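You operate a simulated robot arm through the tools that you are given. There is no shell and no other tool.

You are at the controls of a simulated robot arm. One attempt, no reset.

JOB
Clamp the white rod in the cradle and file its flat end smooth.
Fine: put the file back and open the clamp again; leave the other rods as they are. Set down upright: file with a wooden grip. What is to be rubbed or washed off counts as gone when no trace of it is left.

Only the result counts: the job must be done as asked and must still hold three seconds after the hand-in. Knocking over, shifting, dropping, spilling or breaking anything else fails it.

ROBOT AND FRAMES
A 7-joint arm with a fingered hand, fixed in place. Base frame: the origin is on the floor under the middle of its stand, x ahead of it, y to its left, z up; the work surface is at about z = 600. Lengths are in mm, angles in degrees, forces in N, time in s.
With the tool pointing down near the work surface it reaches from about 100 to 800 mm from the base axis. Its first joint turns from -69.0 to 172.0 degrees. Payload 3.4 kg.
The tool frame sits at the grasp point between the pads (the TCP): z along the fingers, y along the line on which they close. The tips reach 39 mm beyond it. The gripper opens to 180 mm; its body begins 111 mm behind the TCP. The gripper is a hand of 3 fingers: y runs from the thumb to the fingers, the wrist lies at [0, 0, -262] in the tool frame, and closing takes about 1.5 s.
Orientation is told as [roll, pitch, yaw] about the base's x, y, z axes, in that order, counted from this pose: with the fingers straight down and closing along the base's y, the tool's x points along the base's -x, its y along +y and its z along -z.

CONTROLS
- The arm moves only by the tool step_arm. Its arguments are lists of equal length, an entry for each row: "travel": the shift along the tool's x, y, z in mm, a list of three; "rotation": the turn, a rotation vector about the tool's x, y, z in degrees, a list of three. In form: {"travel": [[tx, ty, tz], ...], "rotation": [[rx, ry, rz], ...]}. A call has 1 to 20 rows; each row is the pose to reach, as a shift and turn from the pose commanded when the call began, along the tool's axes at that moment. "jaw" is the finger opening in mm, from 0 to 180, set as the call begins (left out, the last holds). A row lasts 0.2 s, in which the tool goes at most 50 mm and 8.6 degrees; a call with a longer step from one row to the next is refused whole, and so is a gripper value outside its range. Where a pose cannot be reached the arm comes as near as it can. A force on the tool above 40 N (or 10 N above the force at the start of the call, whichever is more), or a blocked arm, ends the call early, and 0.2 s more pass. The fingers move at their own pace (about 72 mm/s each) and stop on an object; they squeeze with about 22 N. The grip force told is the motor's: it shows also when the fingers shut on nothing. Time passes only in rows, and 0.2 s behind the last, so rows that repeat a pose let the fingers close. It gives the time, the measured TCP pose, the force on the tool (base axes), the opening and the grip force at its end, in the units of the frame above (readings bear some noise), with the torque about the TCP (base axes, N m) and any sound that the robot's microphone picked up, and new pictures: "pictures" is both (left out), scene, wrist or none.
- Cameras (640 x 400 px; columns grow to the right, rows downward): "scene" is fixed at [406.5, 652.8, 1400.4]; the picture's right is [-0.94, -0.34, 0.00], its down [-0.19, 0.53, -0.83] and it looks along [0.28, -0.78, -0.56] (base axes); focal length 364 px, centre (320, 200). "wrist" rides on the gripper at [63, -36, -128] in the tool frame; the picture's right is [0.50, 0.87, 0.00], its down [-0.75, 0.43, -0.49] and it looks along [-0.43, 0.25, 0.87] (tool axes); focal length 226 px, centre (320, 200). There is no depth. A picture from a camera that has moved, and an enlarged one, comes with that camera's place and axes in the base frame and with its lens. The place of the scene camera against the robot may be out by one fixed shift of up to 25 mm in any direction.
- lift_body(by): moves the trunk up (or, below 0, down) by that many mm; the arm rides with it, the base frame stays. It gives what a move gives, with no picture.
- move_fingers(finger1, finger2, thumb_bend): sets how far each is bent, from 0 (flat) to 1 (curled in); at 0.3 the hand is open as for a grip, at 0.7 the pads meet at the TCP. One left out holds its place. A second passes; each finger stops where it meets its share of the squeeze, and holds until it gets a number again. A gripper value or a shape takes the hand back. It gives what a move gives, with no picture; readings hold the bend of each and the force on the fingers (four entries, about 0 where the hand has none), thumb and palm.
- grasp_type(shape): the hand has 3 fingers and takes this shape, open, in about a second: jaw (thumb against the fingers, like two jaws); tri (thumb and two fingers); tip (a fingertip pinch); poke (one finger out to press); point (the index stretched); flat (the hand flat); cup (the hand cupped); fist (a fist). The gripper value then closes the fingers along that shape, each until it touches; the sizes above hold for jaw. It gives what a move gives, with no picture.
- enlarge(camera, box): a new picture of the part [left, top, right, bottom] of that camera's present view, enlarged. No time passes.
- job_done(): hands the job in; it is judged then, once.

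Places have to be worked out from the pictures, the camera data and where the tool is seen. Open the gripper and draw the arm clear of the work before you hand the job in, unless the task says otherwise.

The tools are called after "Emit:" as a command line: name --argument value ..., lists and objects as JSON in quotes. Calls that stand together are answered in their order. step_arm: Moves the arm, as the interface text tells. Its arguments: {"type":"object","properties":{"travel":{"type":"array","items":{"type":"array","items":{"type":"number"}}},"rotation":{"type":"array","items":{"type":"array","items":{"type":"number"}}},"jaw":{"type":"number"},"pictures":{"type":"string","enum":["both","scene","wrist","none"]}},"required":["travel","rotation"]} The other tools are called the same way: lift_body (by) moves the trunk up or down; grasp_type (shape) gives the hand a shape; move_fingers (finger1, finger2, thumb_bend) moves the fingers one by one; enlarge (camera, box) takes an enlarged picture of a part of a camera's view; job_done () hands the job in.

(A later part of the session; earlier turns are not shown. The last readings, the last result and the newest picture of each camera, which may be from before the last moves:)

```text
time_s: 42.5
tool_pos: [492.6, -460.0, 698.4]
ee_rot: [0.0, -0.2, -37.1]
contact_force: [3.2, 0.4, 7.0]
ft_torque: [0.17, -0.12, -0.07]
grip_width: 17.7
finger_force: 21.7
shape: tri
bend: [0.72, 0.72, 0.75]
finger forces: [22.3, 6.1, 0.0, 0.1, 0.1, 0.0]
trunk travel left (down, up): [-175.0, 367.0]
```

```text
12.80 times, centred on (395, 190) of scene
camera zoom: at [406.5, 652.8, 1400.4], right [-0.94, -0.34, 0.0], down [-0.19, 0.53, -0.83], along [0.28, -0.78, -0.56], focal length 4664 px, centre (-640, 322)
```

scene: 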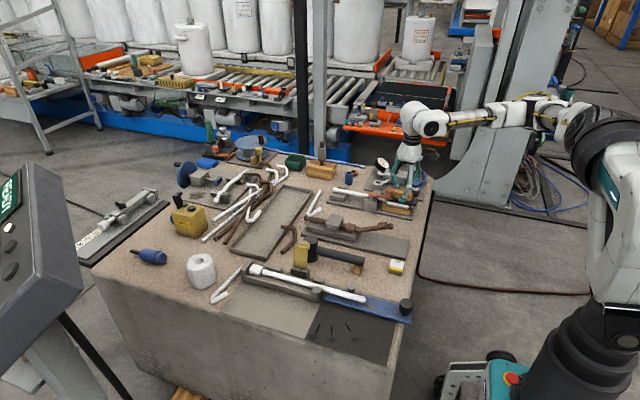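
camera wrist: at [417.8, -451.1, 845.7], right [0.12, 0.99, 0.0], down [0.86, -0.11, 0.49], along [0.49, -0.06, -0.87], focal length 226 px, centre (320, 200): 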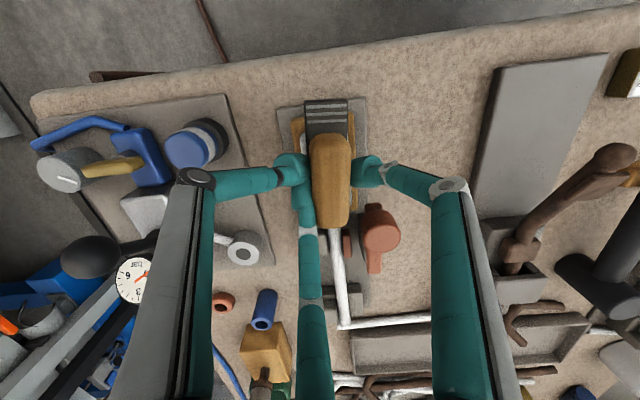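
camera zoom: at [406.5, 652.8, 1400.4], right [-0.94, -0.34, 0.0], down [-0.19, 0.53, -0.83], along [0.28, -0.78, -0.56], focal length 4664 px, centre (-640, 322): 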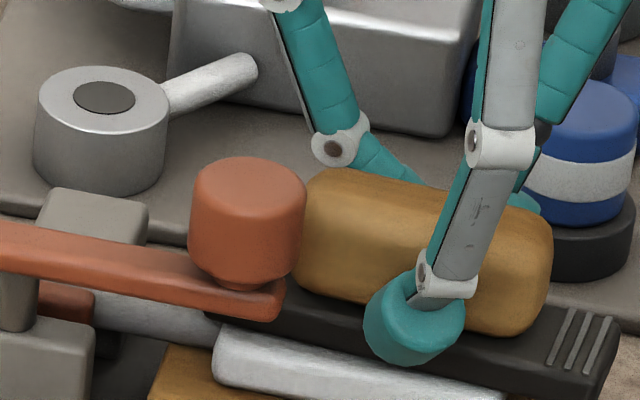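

The rubbing force is about 9 N with light drag, and the hold is stable. I lift the file to see what these strokes did.

Emit:
step_arm --travel '[[0, 0, -25], [0, 0, -50], [0, 0, -75]]' --rotation '[[0, 0, 0], [0, 0, 0], [0, 0, 0]]' --pictures "wrist"

Emit:
enlarge --camera "scene" --box '[375, 185, 425, 216]'

```text
time_s: 43.3
tool_pos: [491.1, -457.8, 775.0]
ee_rot: [-0.1, -0.1, -37.0]
contact_force: [0.1, 0.0, -1.8]
ft_torque: [-0.03, -0.01, -0.02]
grip_width: 17.5
finger_force: 22.0
shape: tri
bend: [0.71, 0.72, 0.74]
finger forces: [21.9, 3.7, 0.0, 0.0, 0.1, 0.1]
trunk travel left (down, up): [-175.0, 367.0]
camera wrist: at [418.2, -450.2, 902.5], right [0.12, 0.99, 0.0], down [0.86, -0.11, 0.49], along [0.49, -0.06, -0.87], focal length 226 px, centre (320, 200)
```

wrist: 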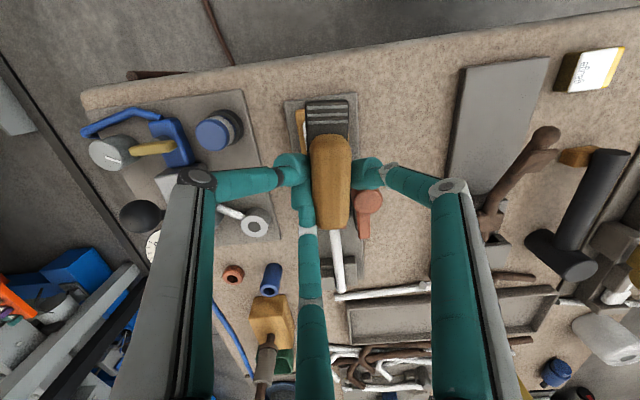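

```text
12.80 times, centred on (400, 200) of scene
camera zoom: at [406.5, 652.8, 1400.4], right [-0.94, -0.34, 0.0], down [-0.19, 0.53, -0.83], along [0.28, -0.78, -0.56], focal length 4664 px, centre (-704, 194)
```

zoom: 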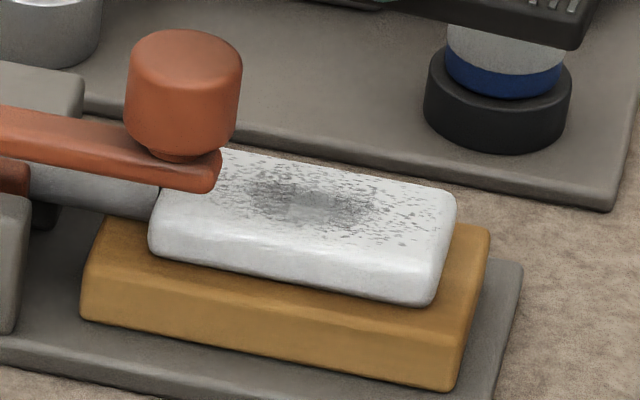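

The marks have already faded a lot. I go back down to the same pressing height and continue with strokes, including a band shifted 5 mm toward -y.

Emit:
step_arm --travel '[[0, 0, 30], [0, 0, 60], [0, 0, 72], [0, 0, 75.5], [-8, 6, 75.5], [0, 0, 75.5], [8, -6, 75.5], [0, 0, 75.5], [-8, 6, 75.5], [0, 0, 75.5], [8, -6, 75.5], [0, 0, 75.5], [-3, -4, 75.5], [-11, 2, 75.5], [-3, -4, 75.5], [5, -10, 75.5], [-3, -4, 75.5], [-11, 2, 75.5], [-3, -4, 75.5], [5, -10, 75.5]]' --rotation '[[0, 0, 0], [0, 0, 0], [0, 0, 0], [0, 0, 0], [0, 0, 0], [0, 0, 0], [0, 0, 0], [0, 0, 0], [0, 0, 0], [0, 0, 0], [0, 0, 0], [0, 0, 0], [0, 0, 0], [0, 0, 0], [0, 0, 0], [0, 0, 0], [0, 0, 0], [0, 0, 0], [0, 0, 0], [0, 0, 0]]' --pictures "none"

```text
time_s: 47.5
tool_pos: [482.7, -464.3, 698.5]
ee_rot: [0.0, -0.1, -37.0]
contact_force: [3.2, -0.5, 9.5]
ft_torque: [0.27, -0.18, -0.11]
grip_width: 17.4
finger_force: 22.2
shape: tri
bend: [0.72, 0.72, 0.74]
finger forces: [22.6, 8.3, 0.1, 0.0, 0.0, 0.0]
trunk travel left (down, up): [-175.0, 367.0]
```

The press holds at about 11 N with the file steady. I now do the +y band and some cross strokes.

Emit:
step_arm --travel '[[2.7, 3.6, 0], [5.4, 7.2, 0], [-2.6, 13.2, 0], [-10.6, 19.2, 0], [-2.6, 13.2, 0], [5.4, 7.2, 0], [-2.6, 13.2, 0], [-10.6, 19.2, 0], [-2.6, 13.2, 0], [5.4, 7.2, 0], [-2.6, 13.2, 0], [-6.2, 8.4, 0], [-9.2, 4.4, 0], [-6.2, 8.4, 0], [-2.6, 13.2, 0], [-6.2, 8.4, 0], [-9.2, 4.4, 0], [-6.2, 8.4, 0]]' --rotation '[[0, 0, 0], [0, 0, 0], [0, 0, 0], [0, 0, 0], [0, 0, 0], [0, 0, 0], [0, 0, 0], [0, 0, 0], [0, 0, 0], [0, 0, 0], [0, 0, 0], [0, 0, 0], [0, 0, 0], [0, 0, 0], [0, 0, 0], [0, 0, 0], [0, 0, 0], [0, 0, 0]]' --pictures "none"

Emit:
step_arm --travel '[[0, 0, -25], [0, 0, -50], [0, 0, -75]]' --rotation '[[0, 0, 0], [0, 0, 0], [0, 0, 0]]' --pictures "wrist"

Emit:
enlarge --camera "scene" --box '[375, 185, 425, 216]'

Emit:
enlarge --camera "scene" --box '[384, 193, 414, 212]'

```text
time_s: 51.3
tool_pos: [490.7, -463.2, 698.3]
ee_rot: [0.0, -0.2, -37.2]
contact_force: [0.9, -2.5, 7.4]
ft_torque: [0.03, -0.11, 0.0]
grip_width: 17.5
finger_force: 22.0
shape: tri
bend: [0.72, 0.72, 0.74]
finger forces: [21.9, 6.3, 0.0, 0.0, 0.1, 0.1]
trunk travel left (down, up): [-175.0, 367.0]
```

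```text
time_s: 52.1
tool_pos: [490.7, -461.7, 771.9]
ee_rot: [0.0, -0.1, -37.1]
contact_force: [0.8, -1.1, -1.4]
ft_torque: [0.0, 0.0, 0.03]
grip_width: 17.4
finger_force: 21.8
shape: tri
bend: [0.72, 0.72, 0.74]
finger forces: [21.9, 3.8, 0.0, 0.0, 0.1, 0.0]
trunk travel left (down, up): [-175.0, 367.0]
camera wrist: at [419.2, -452.4, 900.4], right [0.12, 0.99, 0.0], down [0.86, -0.11, 0.49], along [0.49, -0.06, -0.87], focal length 226 px, centre (320, 200)
```

wrist: 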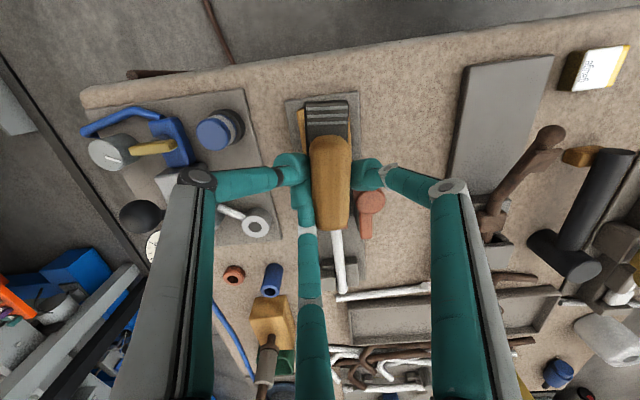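

```text
12.80 times, centred on (400, 200) of scene
camera zoom: at [406.5, 652.8, 1400.4], right [-0.94, -0.34, 0.0], down [-0.19, 0.53, -0.83], along [0.28, -0.78, -0.56], focal length 4664 px, centre (-704, 194)
```

zoom: 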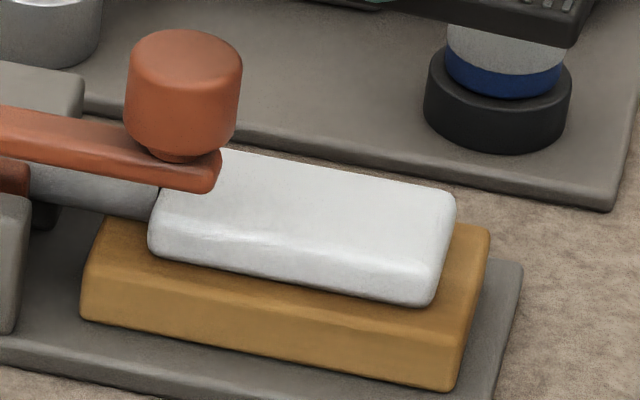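

```text
16.00 times, centred on (399, 202) of scene
camera zoom: at [406.5, 652.8, 1400.4], right [-0.94, -0.34, 0.0], down [-0.19, 0.53, -0.83], along [0.28, -0.78, -0.56], focal length 5830 px, centre (-944, 160)
```

zoom: 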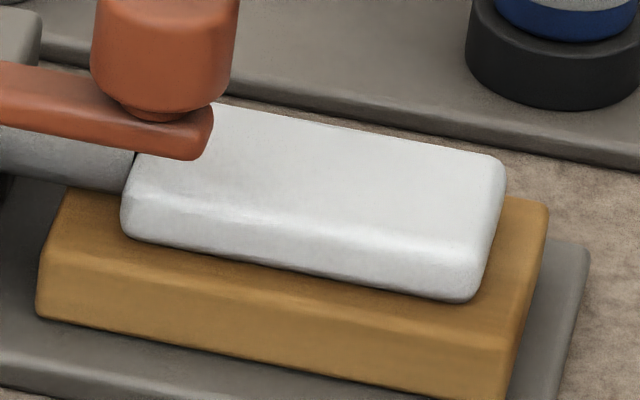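

The flat looks clean from the scene camera, but part lies hidden under the knob. I move the file aside and check with the wrist camera.

Emit:
step_arm --travel '[[0, 0, -20], [-1.5, 27, -20], [-3, 54, -20], [-4.5, 81, -20], [-5.8, 107, -20]]' --rotation '[[0, 0, 0], [0, 0, 0], [0, 0, 0], [0, 0, 0], [0, 0, 0]]' --pictures "wrist"

Emit:
enlarge --camera "wrist" --box '[205, 60, 301, 120]'

Emit:
enlarge --camera "wrist" --box '[220, 70, 284, 110]'

```text
time_s: 53.3
tool_pos: [561.0, -379.9, 794.1]
ee_rot: [-0.1, -0.2, -37.2]
contact_force: [-0.8, 0.5, -2.0]
ft_torque: [0.0, 0.02, 0.04]
grip_width: 17.1
finger_force: 22.6
shape: tri
bend: [0.72, 0.72, 0.74]
finger forces: [22.0, 3.7, 0.0, 0.0, 0.0, 0.1]
trunk travel left (down, up): [-175.0, 367.0]
camera wrist: at [488.9, -370.8, 921.4], right [0.12, 0.99, 0.0], down [0.86, -0.11, 0.49], along [0.49, -0.06, -0.87], focal length 226 px, centre (320, 200)
```

wrist: 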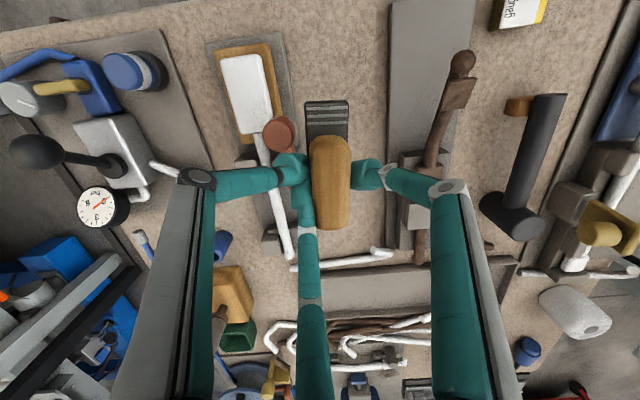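

```text
6.67 times, centred on (253, 90) of wrist
camera zoom: at [488.9, -370.8, 921.4], right [0.12, 0.99, 0.0], down [0.86, -0.11, 0.49], along [0.49, -0.06, -0.87], focal length 1507 px, centre (767, 933)
```

zoom: 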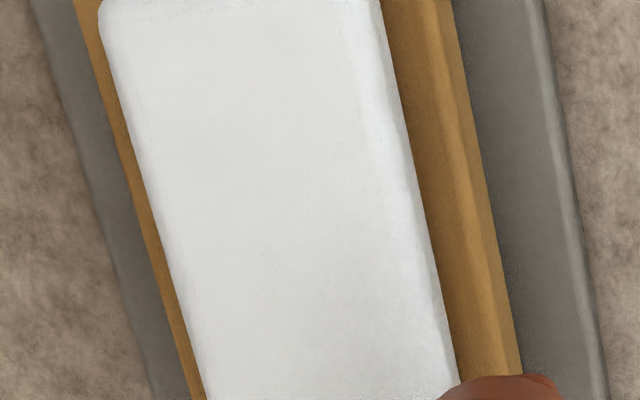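

```text
10.00 times, centred on (252, 90) of wrist
camera zoom: at [488.9, -370.8, 921.4], right [0.12, 0.99, 0.0], down [0.86, -0.11, 0.49], along [0.49, -0.06, -0.87], focal length 2261 px, centre (1000, 1300)
```

zoom: 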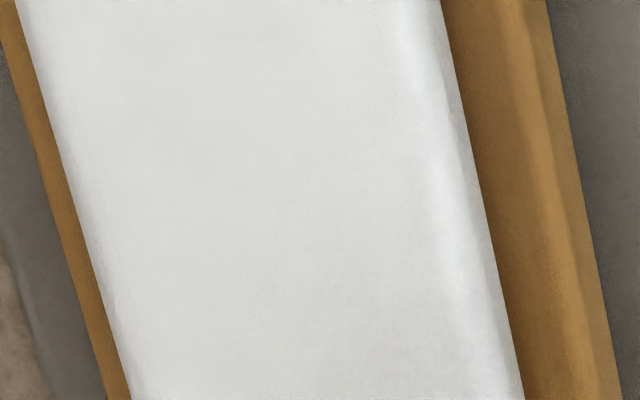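

The flat looks clean; I check both ends and edges at higher magnification for faint traces.

Emit:
enlarge --camera "wrist" --box '[218, 52, 250, 72]'

Emit:
enlarge --camera "wrist" --box '[225, 75, 257, 95]'

Emit:
enlarge --camera "wrist" --box '[242, 60, 274, 80]'

Emit:
enlarge --camera "wrist" --box '[228, 105, 276, 135]'

Emit:
enlarge --camera "wrist" --box '[244, 92, 276, 112]'

```text
16.00 times, centred on (234, 62) of wrist
camera zoom: at [488.9, -370.8, 921.4], right [0.12, 0.99, 0.0], down [0.86, -0.11, 0.49], along [0.49, -0.06, -0.87], focal length 3617 px, centre (1696, 2408)
```

zoom: 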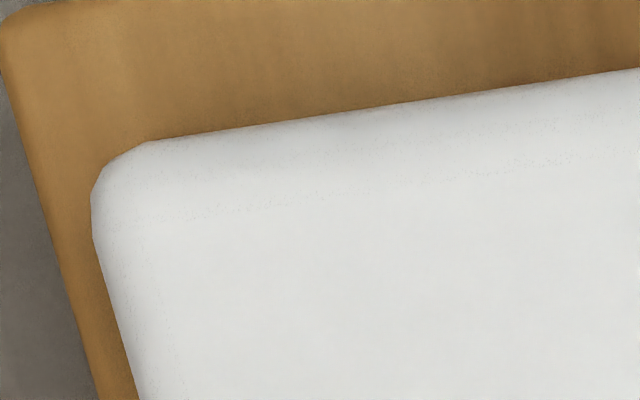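

```text
16.00 times, centred on (241, 85) of wrist
camera zoom: at [488.9, -370.8, 921.4], right [0.12, 0.99, 0.0], down [0.86, -0.11, 0.49], along [0.49, -0.06, -0.87], focal length 3617 px, centre (1584, 2040)
```

zoom: 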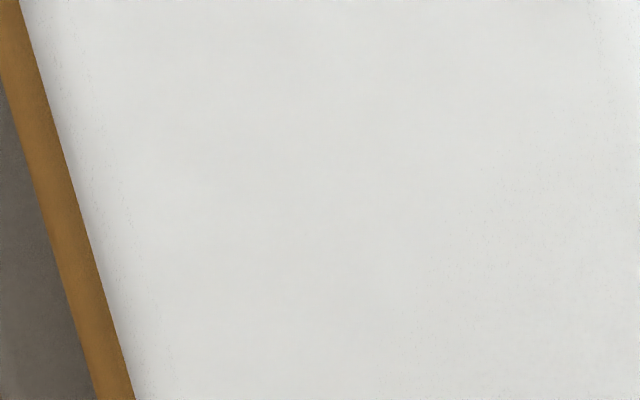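

```text
16.00 times, centred on (258, 70) of wrist
camera zoom: at [488.9, -370.8, 921.4], right [0.12, 0.99, 0.0], down [0.86, -0.11, 0.49], along [0.49, -0.06, -0.87], focal length 3617 px, centre (1312, 2280)
```

zoom: 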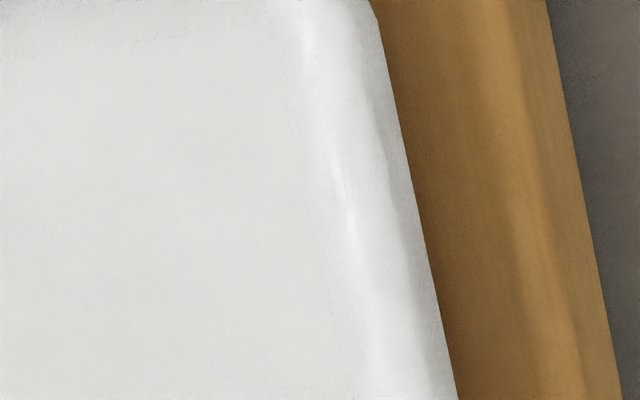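

```text
13.33 times, centred on (252, 120) of wrist
camera zoom: at [488.9, -370.8, 921.4], right [0.12, 0.99, 0.0], down [0.86, -0.11, 0.49], along [0.49, -0.06, -0.87], focal length 3014 px, centre (1227, 1267)
```

zoom: 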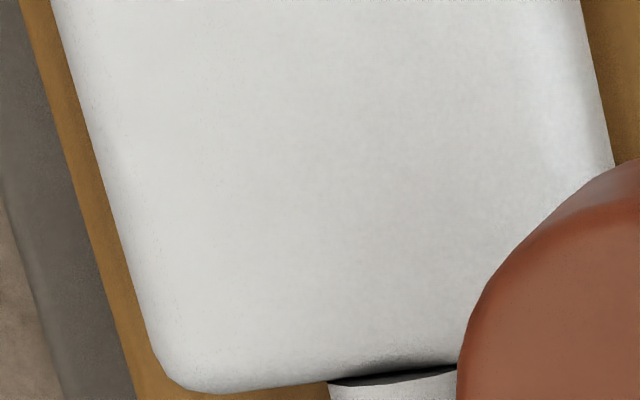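

```text
16.00 times, centred on (260, 102) of wrist
camera zoom: at [488.9, -370.8, 921.4], right [0.12, 0.99, 0.0], down [0.86, -0.11, 0.49], along [0.49, -0.06, -0.87], focal length 3617 px, centre (1280, 1768)
```

zoom: 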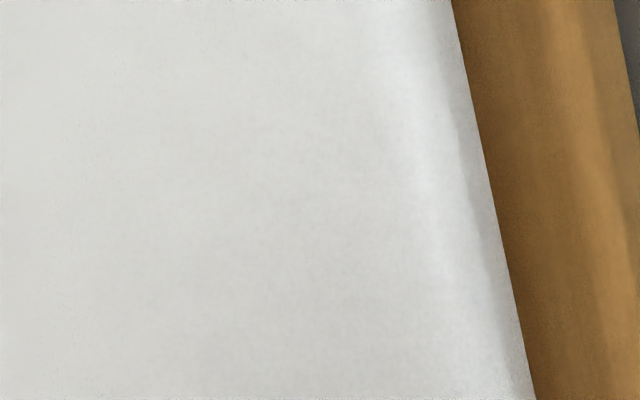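

Everything in view is clean; only the corner beneath the knob stays hidden. I swing to the -y side to look at that corner before putting the file away.

Emit:
step_arm --travel '[[-13.6, -41.4, -11], [-27.3, -82.8, -11], [-41, -124, -11], [-54.6, -165.5, -11]]' --rotation '[[0, 0, 0], [0, 0, 0], [0, 0, 0], [0, 0, 0]]' --pictures "wrist"

Emit:
enlarge --camera "wrist" --box '[360, 90, 440, 140]'

Emit:
enlarge --camera "wrist" --box '[370, 120, 418, 150]'

```text
time_s: 54.3
tool_pos: [507.2, -547.3, 805.1]
ee_rot: [0.0, -0.1, -37.1]
contact_force: [1.1, -0.2, -1.9]
ft_torque: [-0.04, 0.01, 0.01]
grip_width: 17.1
finger_force: 22.4
shape: tri
bend: [0.72, 0.72, 0.74]
finger forces: [22.1, 3.6, 0.0, 0.0, 0.0, 0.0]
trunk travel left (down, up): [-175.0, 367.0]
camera wrist: at [434.4, -537.1, 933.9], right [0.12, 0.99, 0.0], down [0.86, -0.11, 0.49], along [0.49, -0.06, -0.87], focal length 226 px, centre (320, 200)
```

wrist: 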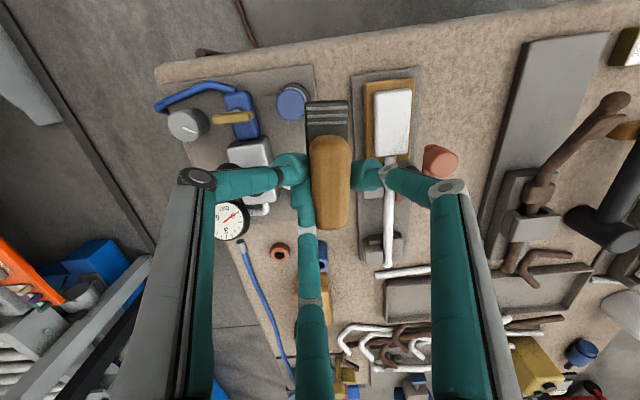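

```text
8.00 times, centred on (400, 115) of wrist
camera zoom: at [434.4, -537.1, 933.9], right [0.12, 0.99, 0.0], down [0.86, -0.11, 0.49], along [0.49, -0.06, -0.87], focal length 1808 px, centre (-320, 880)
```

zoom: 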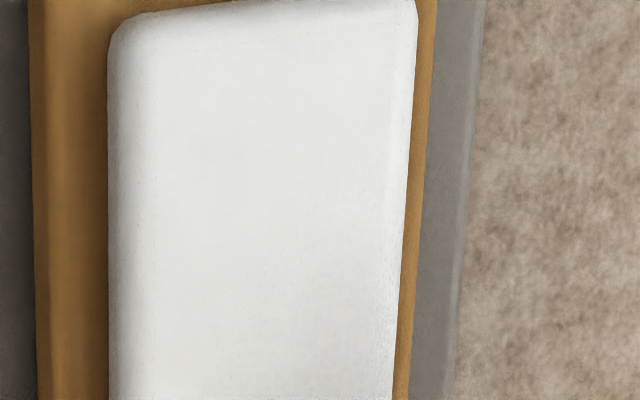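

```text
13.33 times, centred on (394, 135) of wrist
camera zoom: at [434.4, -537.1, 933.9], right [0.12, 0.99, 0.0], down [0.86, -0.11, 0.49], along [0.49, -0.06, -0.87], focal length 3014 px, centre (-667, 1067)
```

zoom: 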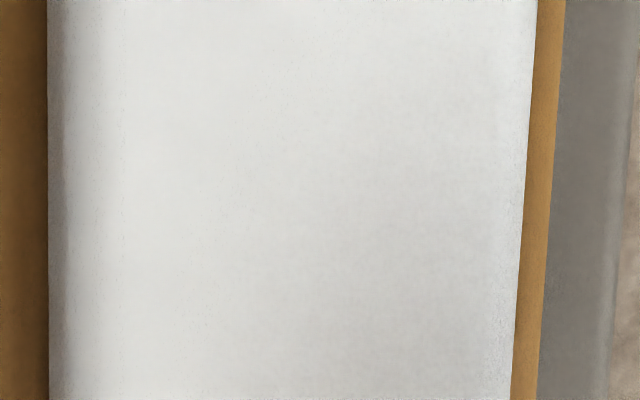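

Clean so far; one last zoom on the end next to the rod and the former hidden corner.

Emit:
enlarge --camera "wrist" --box '[374, 138, 422, 168]'

```text
13.33 times, centred on (398, 153) of wrist
camera zoom: at [434.4, -537.1, 933.9], right [0.12, 0.99, 0.0], down [0.86, -0.11, 0.49], along [0.49, -0.06, -0.87], focal length 3014 px, centre (-720, 827)
```

zoom: 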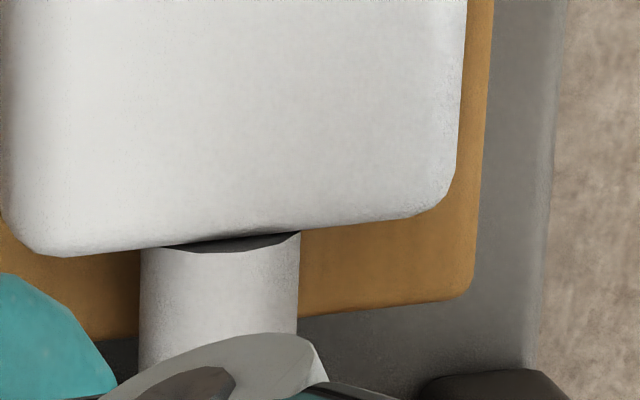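

No trace is visible anywhere on the flat. As insurance against faint residue I do one more rubbing round at the same pressing height.

Emit:
step_arm --travel '[[30.8, 30, 0], [61.6, 60.1, 0], [61.6, 60.1, 40], [61.6, 60.1, 80], [61.6, 60.1, 101], [61.6, 60.1, 105.5], [53.6, 66.1, 105.5], [61.6, 60.1, 105.5], [69.6, 54.1, 105.5], [61.6, 60.1, 105.5], [53.6, 66.1, 105.5], [61.6, 60.1, 105.5], [69.6, 54.1, 105.5], [64, 63.3, 105.5], [56, 69.3, 105.5], [64, 63.3, 105.5], [72, 57.3, 105.5], [64, 63.3, 105.5], [56, 69.3, 105.5], [64, 63.3, 105.5]]' --rotation '[[0, 0, 0], [0, 0, 0], [0, 0, 0], [0, 0, 0], [0, 0, 0], [0, 0, 0], [0, 0, 0], [0, 0, 0], [0, 0, 0], [0, 0, 0], [0, 0, 0], [0, 0, 0], [0, 0, 0], [0, 0, 0], [0, 0, 0], [0, 0, 0], [0, 0, 0], [0, 0, 0], [0, 0, 0], [0, 0, 0]]' --pictures "none"

```text
time_s: 58.5
tool_pos: [492.0, -455.0, 697.6]
ee_rot: [0.1, -0.1, -37.1]
contact_force: [1.7, -0.7, 7.3]
ft_torque: [0.18, -0.18, -0.02]
grip_width: 17.0
finger_force: 21.8
shape: tri
bend: [0.72, 0.72, 0.74]
finger forces: [22.4, 7.8, 0.1, 0.0, 0.0, 0.1]
trunk travel left (down, up): [-175.0, 367.0]
```

Rubbing works as before. I add the -y band and then lift away.

Emit:
step_arm --travel '[[-3, -4, 0], [-6, -8, 0], [-14, -2, 0], [-6, -8, 0], [2, -14, 0], [-6, -8, 0], [-14, -2, 0], [-6, -8, 0], [2, -14, 0], [-6, -8, 0], [-6, -8, -25], [-6, -8, -60], [-6, -8, -95]]' --rotation '[[0, 0, 0], [0, 0, 0], [0, 0, 0], [0, 0, 0], [0, 0, 0], [0, 0, 0], [0, 0, 0], [0, 0, 0], [0, 0, 0], [0, 0, 0], [0, 0, 0], [0, 0, 0], [0, 0, 0]]' --pictures "wrist"

Emit:
enlarge --camera "scene" --box '[375, 185, 425, 216]'

Emit:
enlarge --camera "wrist" --box '[220, 90, 420, 215]'

```text
time_s: 61.3
tool_pos: [491.3, -466.6, 793.4]
ee_rot: [0.0, -0.1, -37.1]
contact_force: [-0.3, -0.4, -2.9]
ft_torque: [-0.01, 0.04, 0.01]
grip_width: 17.0
finger_force: 22.0
shape: tri
bend: [0.72, 0.72, 0.74]
finger forces: [22.0, 3.8, 0.1, 0.0, 0.0, 0.0]
trunk travel left (down, up): [-175.0, 367.0]
camera wrist: at [418.2, -457.5, 920.6], right [0.12, 0.99, 0.0], down [0.86, -0.11, 0.49], along [0.49, -0.06, -0.87], focal length 226 px, centre (320, 200)
```

wrist: 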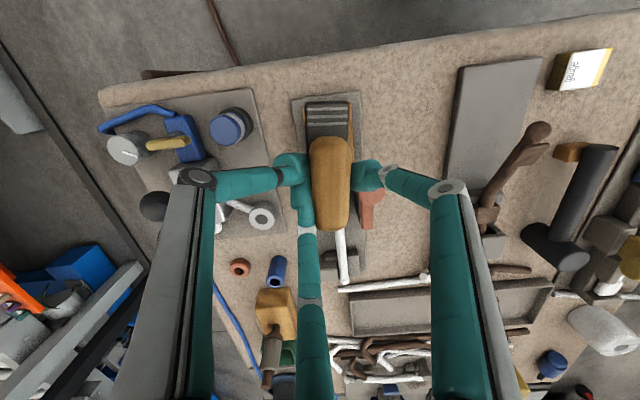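

```text
12.80 times, centred on (400, 200) of scene
camera zoom: at [406.5, 652.8, 1400.4], right [-0.94, -0.34, 0.0], down [-0.19, 0.53, -0.83], along [0.28, -0.78, -0.56], focal length 4664 px, centre (-704, 194)
```

zoom: 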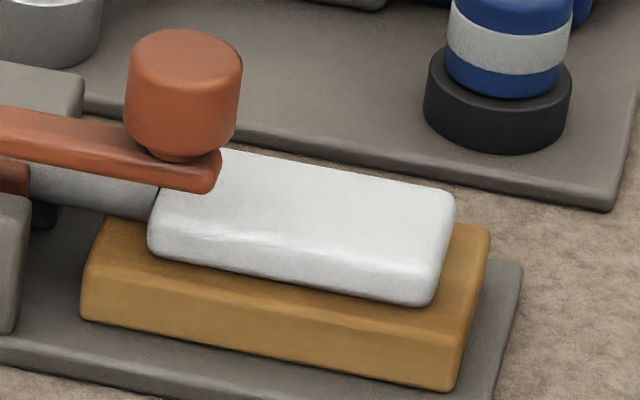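

```text
3.20 times, centred on (320, 152) of wrist
camera zoom: at [418.2, -457.5, 920.6], right [0.12, 0.99, 0.0], down [0.86, -0.11, 0.49], along [0.49, -0.06, -0.87], focal length 723 px, centre (320, 352)
```

zoom: 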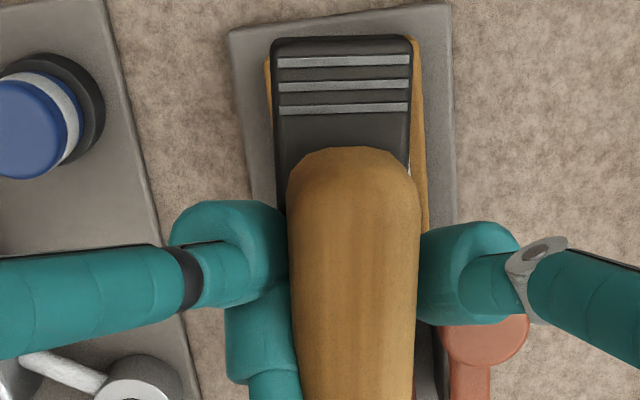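

The flat is spotless and the file is still firm in the hand, pointing about -6.5°. I carry it back over its original spot (centre (698.5,-350)), turning it parallel to x.

Emit:
step_arm --travel '[[-12.5, 26.8, 0], [-24.9, 53.6, 0], [-37.4, 80.3, 0], [-49.9, 107.1, 0], [-62.3, 133.9, 0], [-74.8, 160.7, 0], [-87.2, 187.4, 0], [-99.7, 214.2, 0], [-99.7, 214.2, 30], [-99.7, 214.2, 60]]' --rotation '[[0, 0, -1], [0, 0, -2], [0, 0, -3], [0, 0, -4], [0, 0, -5], [0, 0, -6], [0, 0, -6], [0, 0, -6], [0, 0, -6], [0, 0, -6]]' --pictures "both"

Emit:
enlarge --camera "wrist" --box '[220, 90, 420, 215]'

Emit:
enlarge --camera "scene" --box '[300, 140, 400, 203]'

```text
time_s: 63.5
tool_pos: [700.7, -353.0, 731.7]
ee_rot: [0.0, 0.0, -31.1]
contact_force: [-0.1, 0.1, -1.9]
ft_torque: [-0.04, 0.0, 0.0]
grip_width: 16.8
finger_force: 21.8
shape: tri
bend: [0.72, 0.72, 0.74]
finger forces: [21.8, 3.5, 0.0, 0.0, 0.1, 0.0]
trunk travel left (down, up): [-175.0, 367.0]
camera wrist: at [628.5, -352.6, 860.6], right [0.02, 1.0, 0.0], down [0.87, -0.02, 0.49], along [0.49, -0.01, -0.87], focal length 226 px, centre (320, 200)
```

scene: 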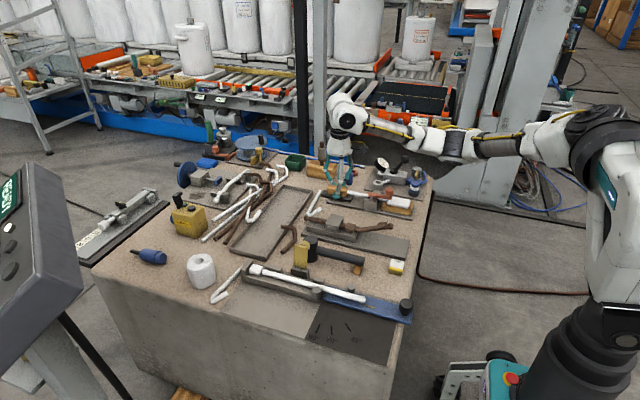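
wrist: 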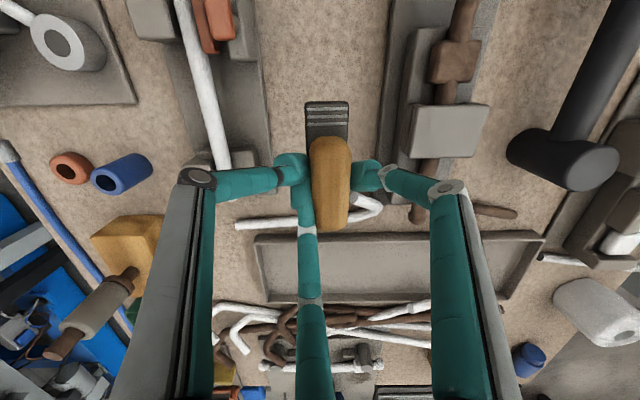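

```text
3.20 times, centred on (320, 152) of wrist
camera zoom: at [628.5, -352.6, 860.6], right [0.02, 1.0, 0.0], down [0.87, -0.02, 0.49], along [0.49, -0.01, -0.87], focal length 723 px, centre (320, 352)
```

zoom: 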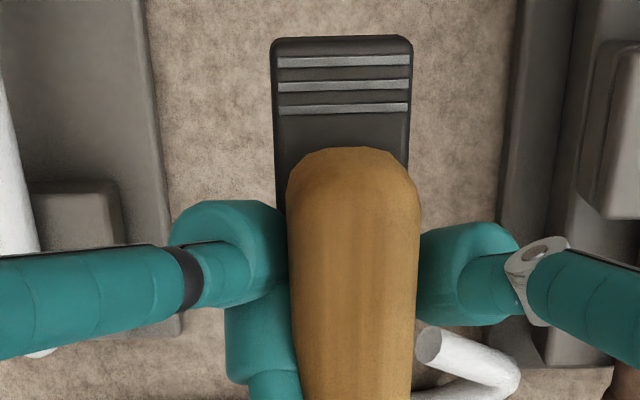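

```text
6.35 times, centred on (350, 172) of scene
camera zoom: at [406.5, 652.8, 1400.4], right [-0.94, -0.34, 0.0], down [-0.19, 0.53, -0.83], along [0.28, -0.78, -0.56], focal length 2314 px, centre (130, 381)
```

zoom: 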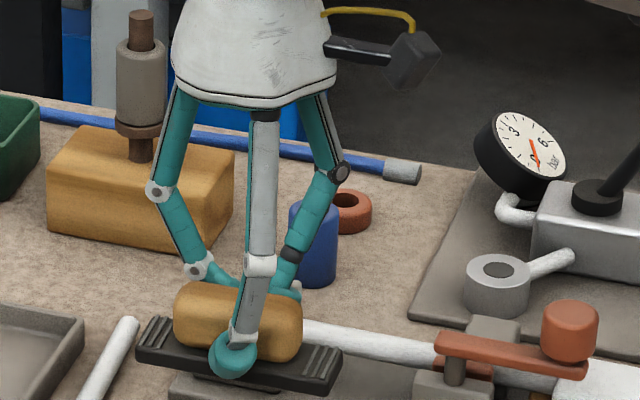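

The file is level and parallel to x, about 2 mm off its original spot; I correct that while lowering to a few mm above the table.

Emit:
step_arm --travel '[[0, -1.2, 25], [0, -2.4, 50], [0, -2.4, 65], [0, -2.4, 70]]' --rotation '[[0, 0, 0], [0, 0, 0], [0, 0, 0], [0, 0, 0]]' --pictures "wrist"

Emit:
enlarge --camera "wrist" --box '[220, 90, 420, 215]'

Emit:
enlarge --camera "scene" --box '[310, 180, 360, 211]'

```text
time_s: 64.5
tool_pos: [700.2, -358.2, 661.9]
ee_rot: [0.1, -0.1, -31.1]
contact_force: [-0.6, -0.2, -1.9]
ft_torque: [0.01, -0.01, -0.02]
grip_width: 16.8
finger_force: 21.8
shape: tri
bend: [0.72, 0.72, 0.74]
finger forces: [21.8, 3.7, 0.1, 0.0, 0.0, 0.0]
trunk travel left (down, up): [-175.0, 367.0]
camera wrist: at [626.5, -356.3, 790.1], right [0.02, 1.0, 0.0], down [0.87, -0.02, 0.49], along [0.49, -0.01, -0.87], focal length 226 px, centre (320, 200)
```

wrist: 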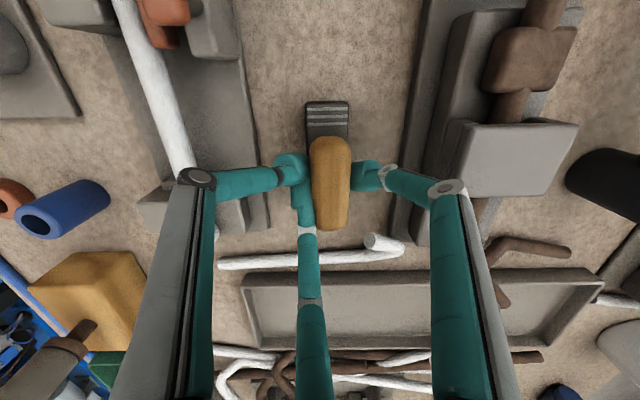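

```text
3.20 times, centred on (320, 152) of wrist
camera zoom: at [626.5, -356.3, 790.1], right [0.02, 1.0, 0.0], down [0.87, -0.02, 0.49], along [0.49, -0.01, -0.87], focal length 723 px, centre (320, 352)
```

zoom: 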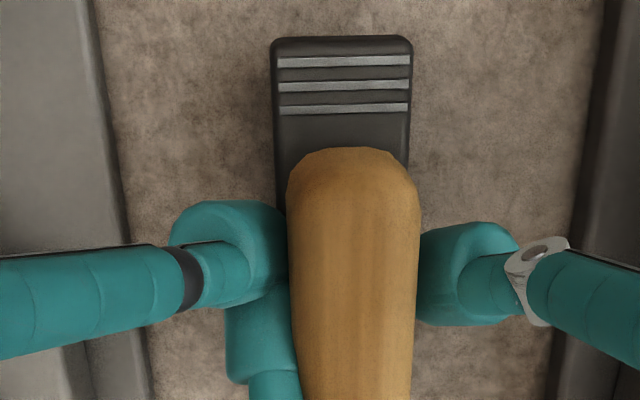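

```text
12.80 times, centred on (335, 196) of scene
camera zoom: at [406.5, 652.8, 1400.4], right [-0.94, -0.34, 0.0], down [-0.19, 0.53, -0.83], along [0.28, -0.78, -0.56], focal length 4664 px, centre (128, 258)
```

zoom: 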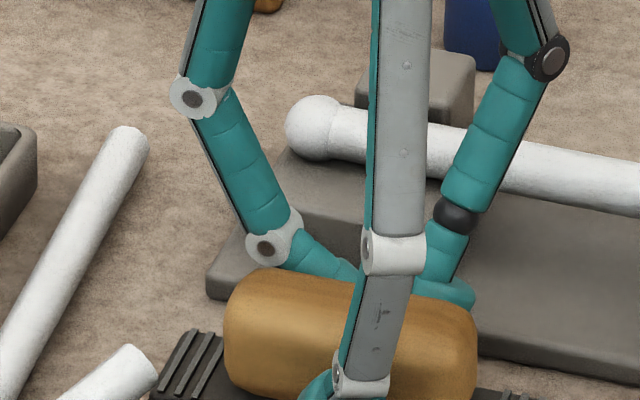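

The file is within 2 mm of its original place. I lower it in small steps until it meets the table.

Emit:
step_arm --travel '[[0, 1.1, 2], [0, 1.1, 4], [0, 1.1, 5], [0, 1.1, 6], [0, 1.1, 7]]' --rotation '[[0, 0, 0], [0, 0, 0], [0, 0, 0], [0, 0, 0], [0, 0, 0]]' --pictures "none"

```text
time_s: 65.7
tool_pos: [699.6, -357.6, 657.2]
ee_rot: [0.0, -0.1, -31.1]
contact_force: [1.0, -0.3, -2.1]
ft_torque: [-0.03, 0.01, 0.01]
grip_width: 16.7
finger_force: 21.4
shape: tri
bend: [0.72, 0.72, 0.74]
finger forces: [21.9, 3.6, 0.1, 0.1, 0.0, 0.0]
trunk travel left (down, up): [-175.0, 367.0]
```

No table contact yet at z≈656; I keep lowering by single millimetres.

Emit:
step_arm --travel '[[0, 0, 1], [0, 0, 2], [0, 0, 2]]' --rotation '[[0, 0, 0], [0, 0, 0], [0, 0, 0]]' --pictures "none"

```text
time_s: 66.5
tool_pos: [700.7, -356.7, 655.3]
ee_rot: [0.1, -0.1, -31.1]
contact_force: [0.4, 0.3, -0.9]
ft_torque: [0.03, -0.06, -0.01]
grip_width: 16.9
finger_force: 22.1
shape: tri
bend: [0.72, 0.72, 0.74]
finger forces: [21.9, 4.8, 0.0, 0.0, 0.0, 0.0]
trunk travel left (down, up): [-175.0, 367.0]
```

The weight is beginning to come off the hand. I lower one more millimetre.

Emit:
step_arm --travel '[[0, 0, 0.5], [0, 0, 1], [0, 0, 1]]' --rotation '[[0, 0, 0], [0, 0, 0], [0, 0, 0]]' --pictures "wrist"

Emit:
enlarge --camera "scene" --box '[310, 190, 360, 221]'

```text
time_s: 67.3
tool_pos: [701.2, -357.6, 653.0]
ee_rot: [0.0, -0.1, -31.1]
contact_force: [0.4, -1.3, 3.9]
ft_torque: [0.07, -0.09, -0.05]
grip_width: 16.9
finger_force: 22.1
shape: tri
bend: [0.72, 0.72, 0.74]
finger forces: [22.0, 6.5, 0.0, 0.1, 0.0, 0.0]
trunk travel left (down, up): [-175.0, 367.0]
camera wrist: at [627.3, -355.3, 781.7], right [0.02, 1.0, 0.0], down [0.87, -0.02, 0.49], along [0.49, -0.01, -0.87], focal length 226 px, centre (320, 200)
```

wrist: 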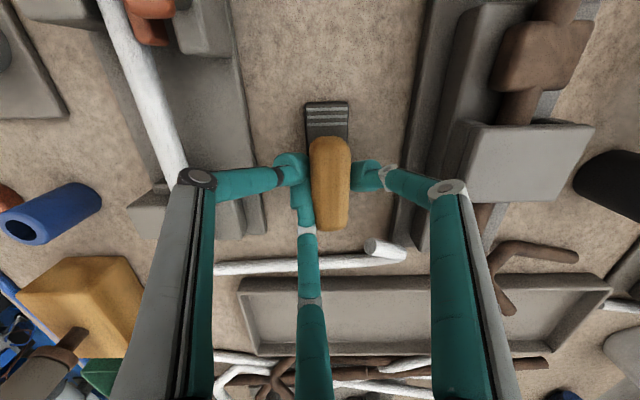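

```text
12.80 times, centred on (335, 206) of scene
camera zoom: at [406.5, 652.8, 1400.4], right [-0.94, -0.34, 0.0], down [-0.19, 0.53, -0.83], along [0.28, -0.78, -0.56], focal length 4664 px, centre (128, 130)
```

zoom: 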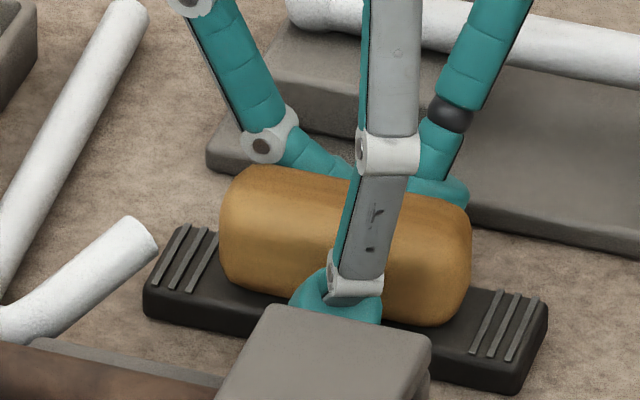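

The file stands on the table (net +6 N). I open the fingers slightly to release it, then look.

Emit:
step_arm --travel '[[0, 0, -0.5], [0, 0, -0.5], [0, 0, -0.5], [0, 0, -0.5]]' --rotation '[[0, 0, 0], [0, 0, 0], [0, 0, 0], [0, 0, 0]]' --jaw 60 --pictures "wrist"

Emit:
enlarge --camera "wrist" --box '[220, 90, 420, 215]'

Emit:
enlarge --camera "scene" --box '[310, 190, 360, 221]'

```text
time_s: 68.3
tool_pos: [700.8, -357.0, 653.2]
ee_rot: [0.0, -0.1, -31.2]
contact_force: [-0.1, 0.3, 0.1]
ft_torque: [0.04, 0.0, 0.01]
grip_width: 59.7
finger_force: 0.0
shape: tri
bend: [0.72, 0.72, 0.74]
finger forces: [0.0, 0.0, 0.1, 0.0, 0.0, 0.0]
trunk travel left (down, up): [-175.0, 367.0]
camera wrist: at [627.6, -354.8, 781.4], right [0.02, 1.0, 0.0], down [0.87, -0.02, 0.49], along [0.49, -0.01, -0.87], focal length 226 px, centre (320, 200)
```

wrist: 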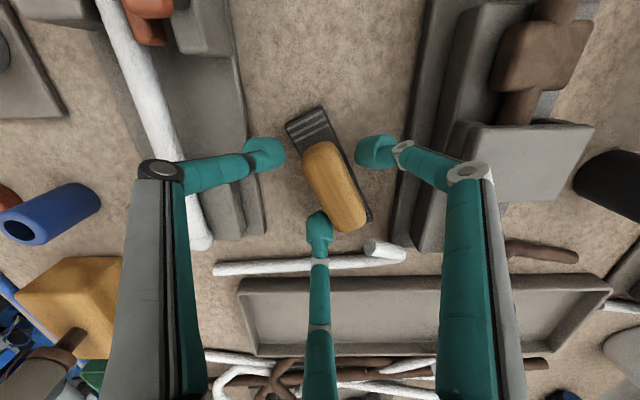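

```text
3.20 times, centred on (320, 152) of wrist
camera zoom: at [627.6, -354.8, 781.4], right [0.02, 1.0, 0.0], down [0.87, -0.02, 0.49], along [0.49, -0.01, -0.87], focal length 723 px, centre (320, 352)
```

zoom: 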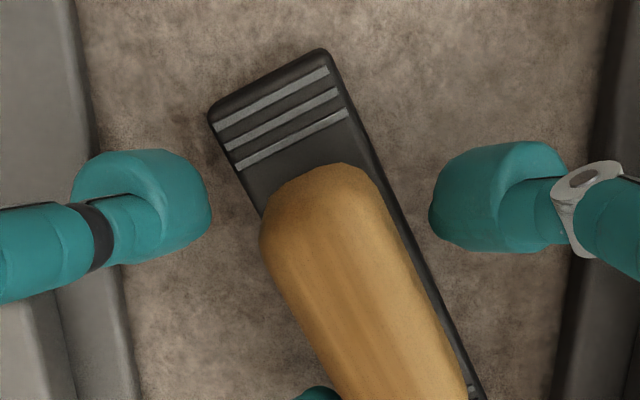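

```text
12.80 times, centred on (335, 206) of scene
camera zoom: at [406.5, 652.8, 1400.4], right [-0.94, -0.34, 0.0], down [-0.19, 0.53, -0.83], along [0.28, -0.78, -0.56], focal length 4664 px, centre (128, 130)
```

zoom: 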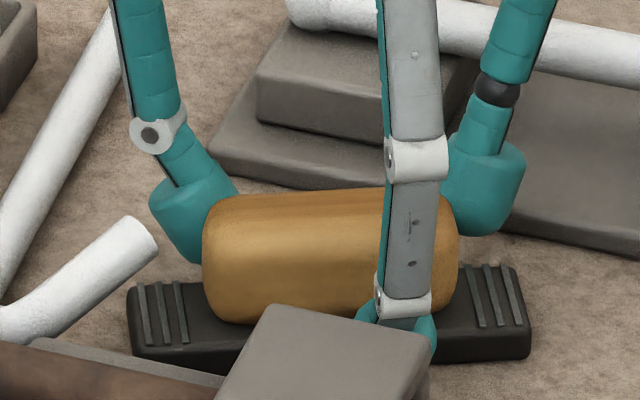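

Opening swung the file to about +27° and shifted it ~7 mm, so it needs correcting. I raise the hand, and prepare to re-grip it the same way as at first (hand 64° behind the file).

Emit:
step_arm --travel '[[0, 0, -25], [0, 0, -50], [-1.1, 7.7, -50]]' --rotation '[[0, 0, 0], [0, 0, 0], [0, 0, 6]]' --jaw 75 --pictures "wrist"

Emit:
enlarge --camera "wrist" --box '[220, 90, 420, 215]'

Emit:
enlarge --camera "scene" --box '[300, 165, 400, 228]'

```text
time_s: 69.1
tool_pos: [705.3, -348.2, 702.8]
ee_rot: [0.1, 0.0, -37.2]
contact_force: [0.2, -0.1, 0.0]
ft_torque: [-0.01, -0.01, 0.0]
grip_width: 74.7
finger_force: 0.1
shape: tri
bend: [0.72, 0.72, 0.74]
finger forces: [0.0, 0.1, 0.0, 0.0, 0.0, 0.1]
trunk travel left (down, up): [-175.0, 367.0]
camera wrist: at [632.9, -339.4, 831.4], right [0.12, 0.99, 0.0], down [0.86, -0.11, 0.49], along [0.49, -0.06, -0.87], focal length 226 px, centre (320, 200)
```

wrist: 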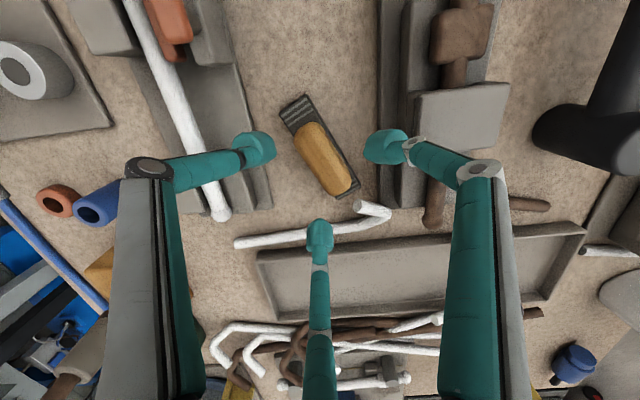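

```text
3.20 times, centred on (320, 152) of wrist
camera zoom: at [632.9, -339.4, 831.4], right [0.12, 0.99, 0.0], down [0.86, -0.11, 0.49], along [0.49, -0.06, -0.87], focal length 723 px, centre (320, 352)
```

zoom: 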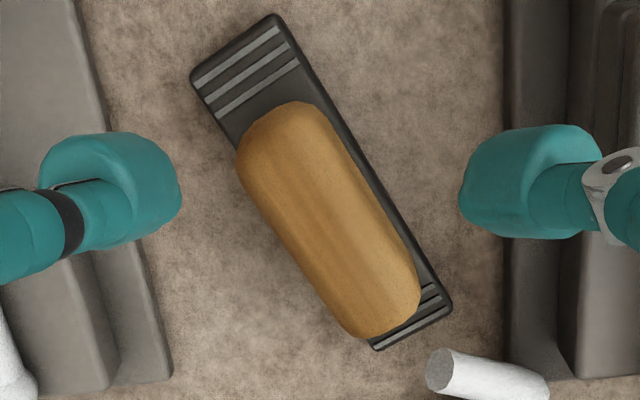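

```text
6.35 times, centred on (350, 196) of scene
camera zoom: at [406.5, 652.8, 1400.4], right [-0.94, -0.34, 0.0], down [-0.19, 0.53, -0.83], along [0.28, -0.78, -0.56], focal length 2314 px, centre (130, 222)
```

zoom: 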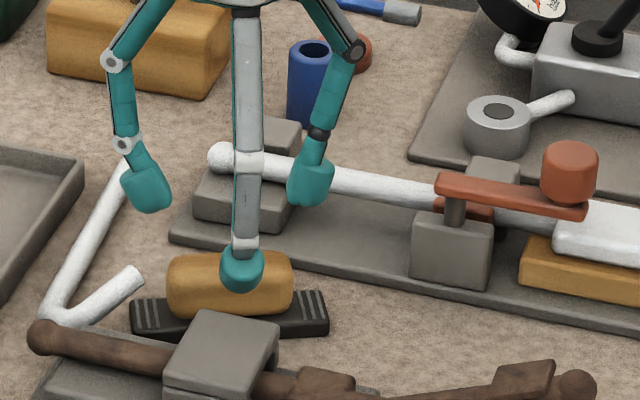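

The file now lies at about (704,-344), turned +26°, with nothing else disturbed. I lower onto it with matching offset and re-grip.

Emit:
step_arm --travel '[[-2, -0.5, 15], [-3.8, -1.1, 30], [-3.8, -1.1, 42], [-3.8, -1.1, 49]]' --rotation '[[0, 0, 0.5], [0, 0, 1], [0, 0, 1], [0, 0, 1]]' --pictures "none"

Emit:
step_arm --travel '[[0, 0, 0], [0, 0, 0], [0, 0, 0], [0, 0, 0], [0, 0, 0], [0, 0, 0]]' --rotation '[[0, 0, 0], [0, 0, 0], [0, 0, 0], [0, 0, 0], [0, 0, 0], [0, 0, 0]]' --jaw 10 --pictures "wrist"

Emit:
enlarge --camera "wrist" --box '[220, 90, 420, 215]'

Emit:
enlarge --camera "scene" --box '[300, 165, 400, 228]'

```text
time_s: 70.1
tool_pos: [707.4, -353.7, 654.8]
ee_rot: [0.0, -0.2, -38.1]
contact_force: [-0.5, -0.2, -0.3]
ft_torque: [-0.02, -0.02, 0.01]
grip_width: 74.5
finger_force: 0.0
shape: tri
bend: [0.72, 0.72, 0.74]
finger forces: [0.0, 0.0, 0.0, 0.1, 0.0, 0.1]
trunk travel left (down, up): [-175.0, 367.0]
```

```text
time_s: 71.5
tool_pos: [707.6, -353.5, 654.8]
ee_rot: [0.0, -0.1, -38.2]
contact_force: [-0.4, -1.3, 0.6]
ft_torque: [0.03, 0.07, 0.0]
grip_width: 18.6
finger_force: 21.8
shape: tri
bend: [0.71, 0.72, 0.75]
finger forces: [22.4, 1.3, 0.0, 0.0, 19.1, 0.0]
trunk travel left (down, up): [-175.0, 367.0]
camera wrist: at [635.1, -342.5, 783.3], right [0.14, 0.99, 0.0], down [0.86, -0.12, 0.49], along [0.49, -0.07, -0.87], focal length 226 px, centre (320, 200)
```

wrist: 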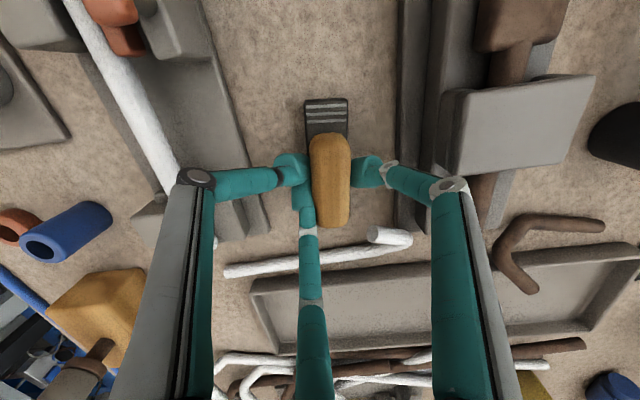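

```text
3.20 times, centred on (320, 152) of wrist
camera zoom: at [635.1, -342.5, 783.3], right [0.14, 0.99, 0.0], down [0.86, -0.12, 0.49], along [0.49, -0.07, -0.87], focal length 723 px, centre (320, 352)
```

zoom: 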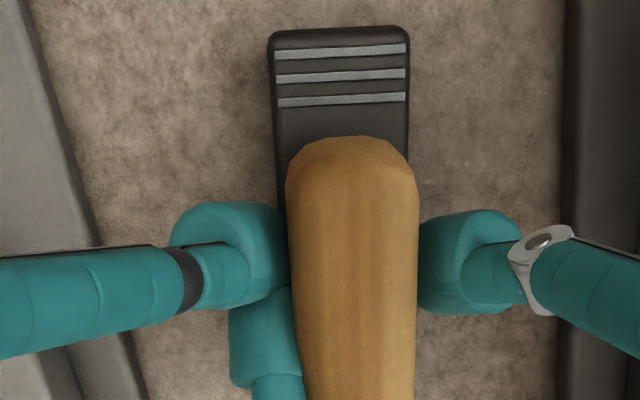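

```text
6.35 times, centred on (350, 196) of scene
camera zoom: at [406.5, 652.8, 1400.4], right [-0.94, -0.34, 0.0], down [-0.19, 0.53, -0.83], along [0.28, -0.78, -0.56], focal length 2314 px, centre (130, 222)
```

zoom: 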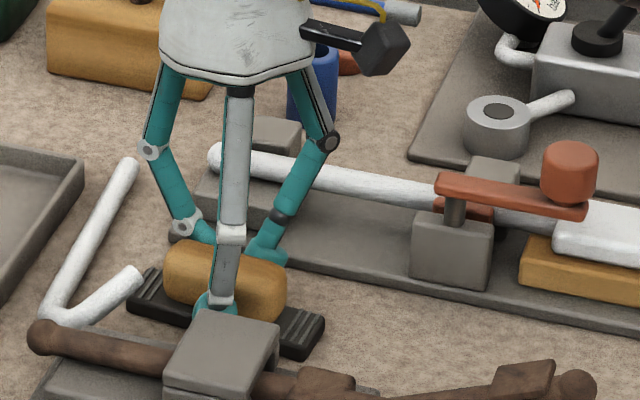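

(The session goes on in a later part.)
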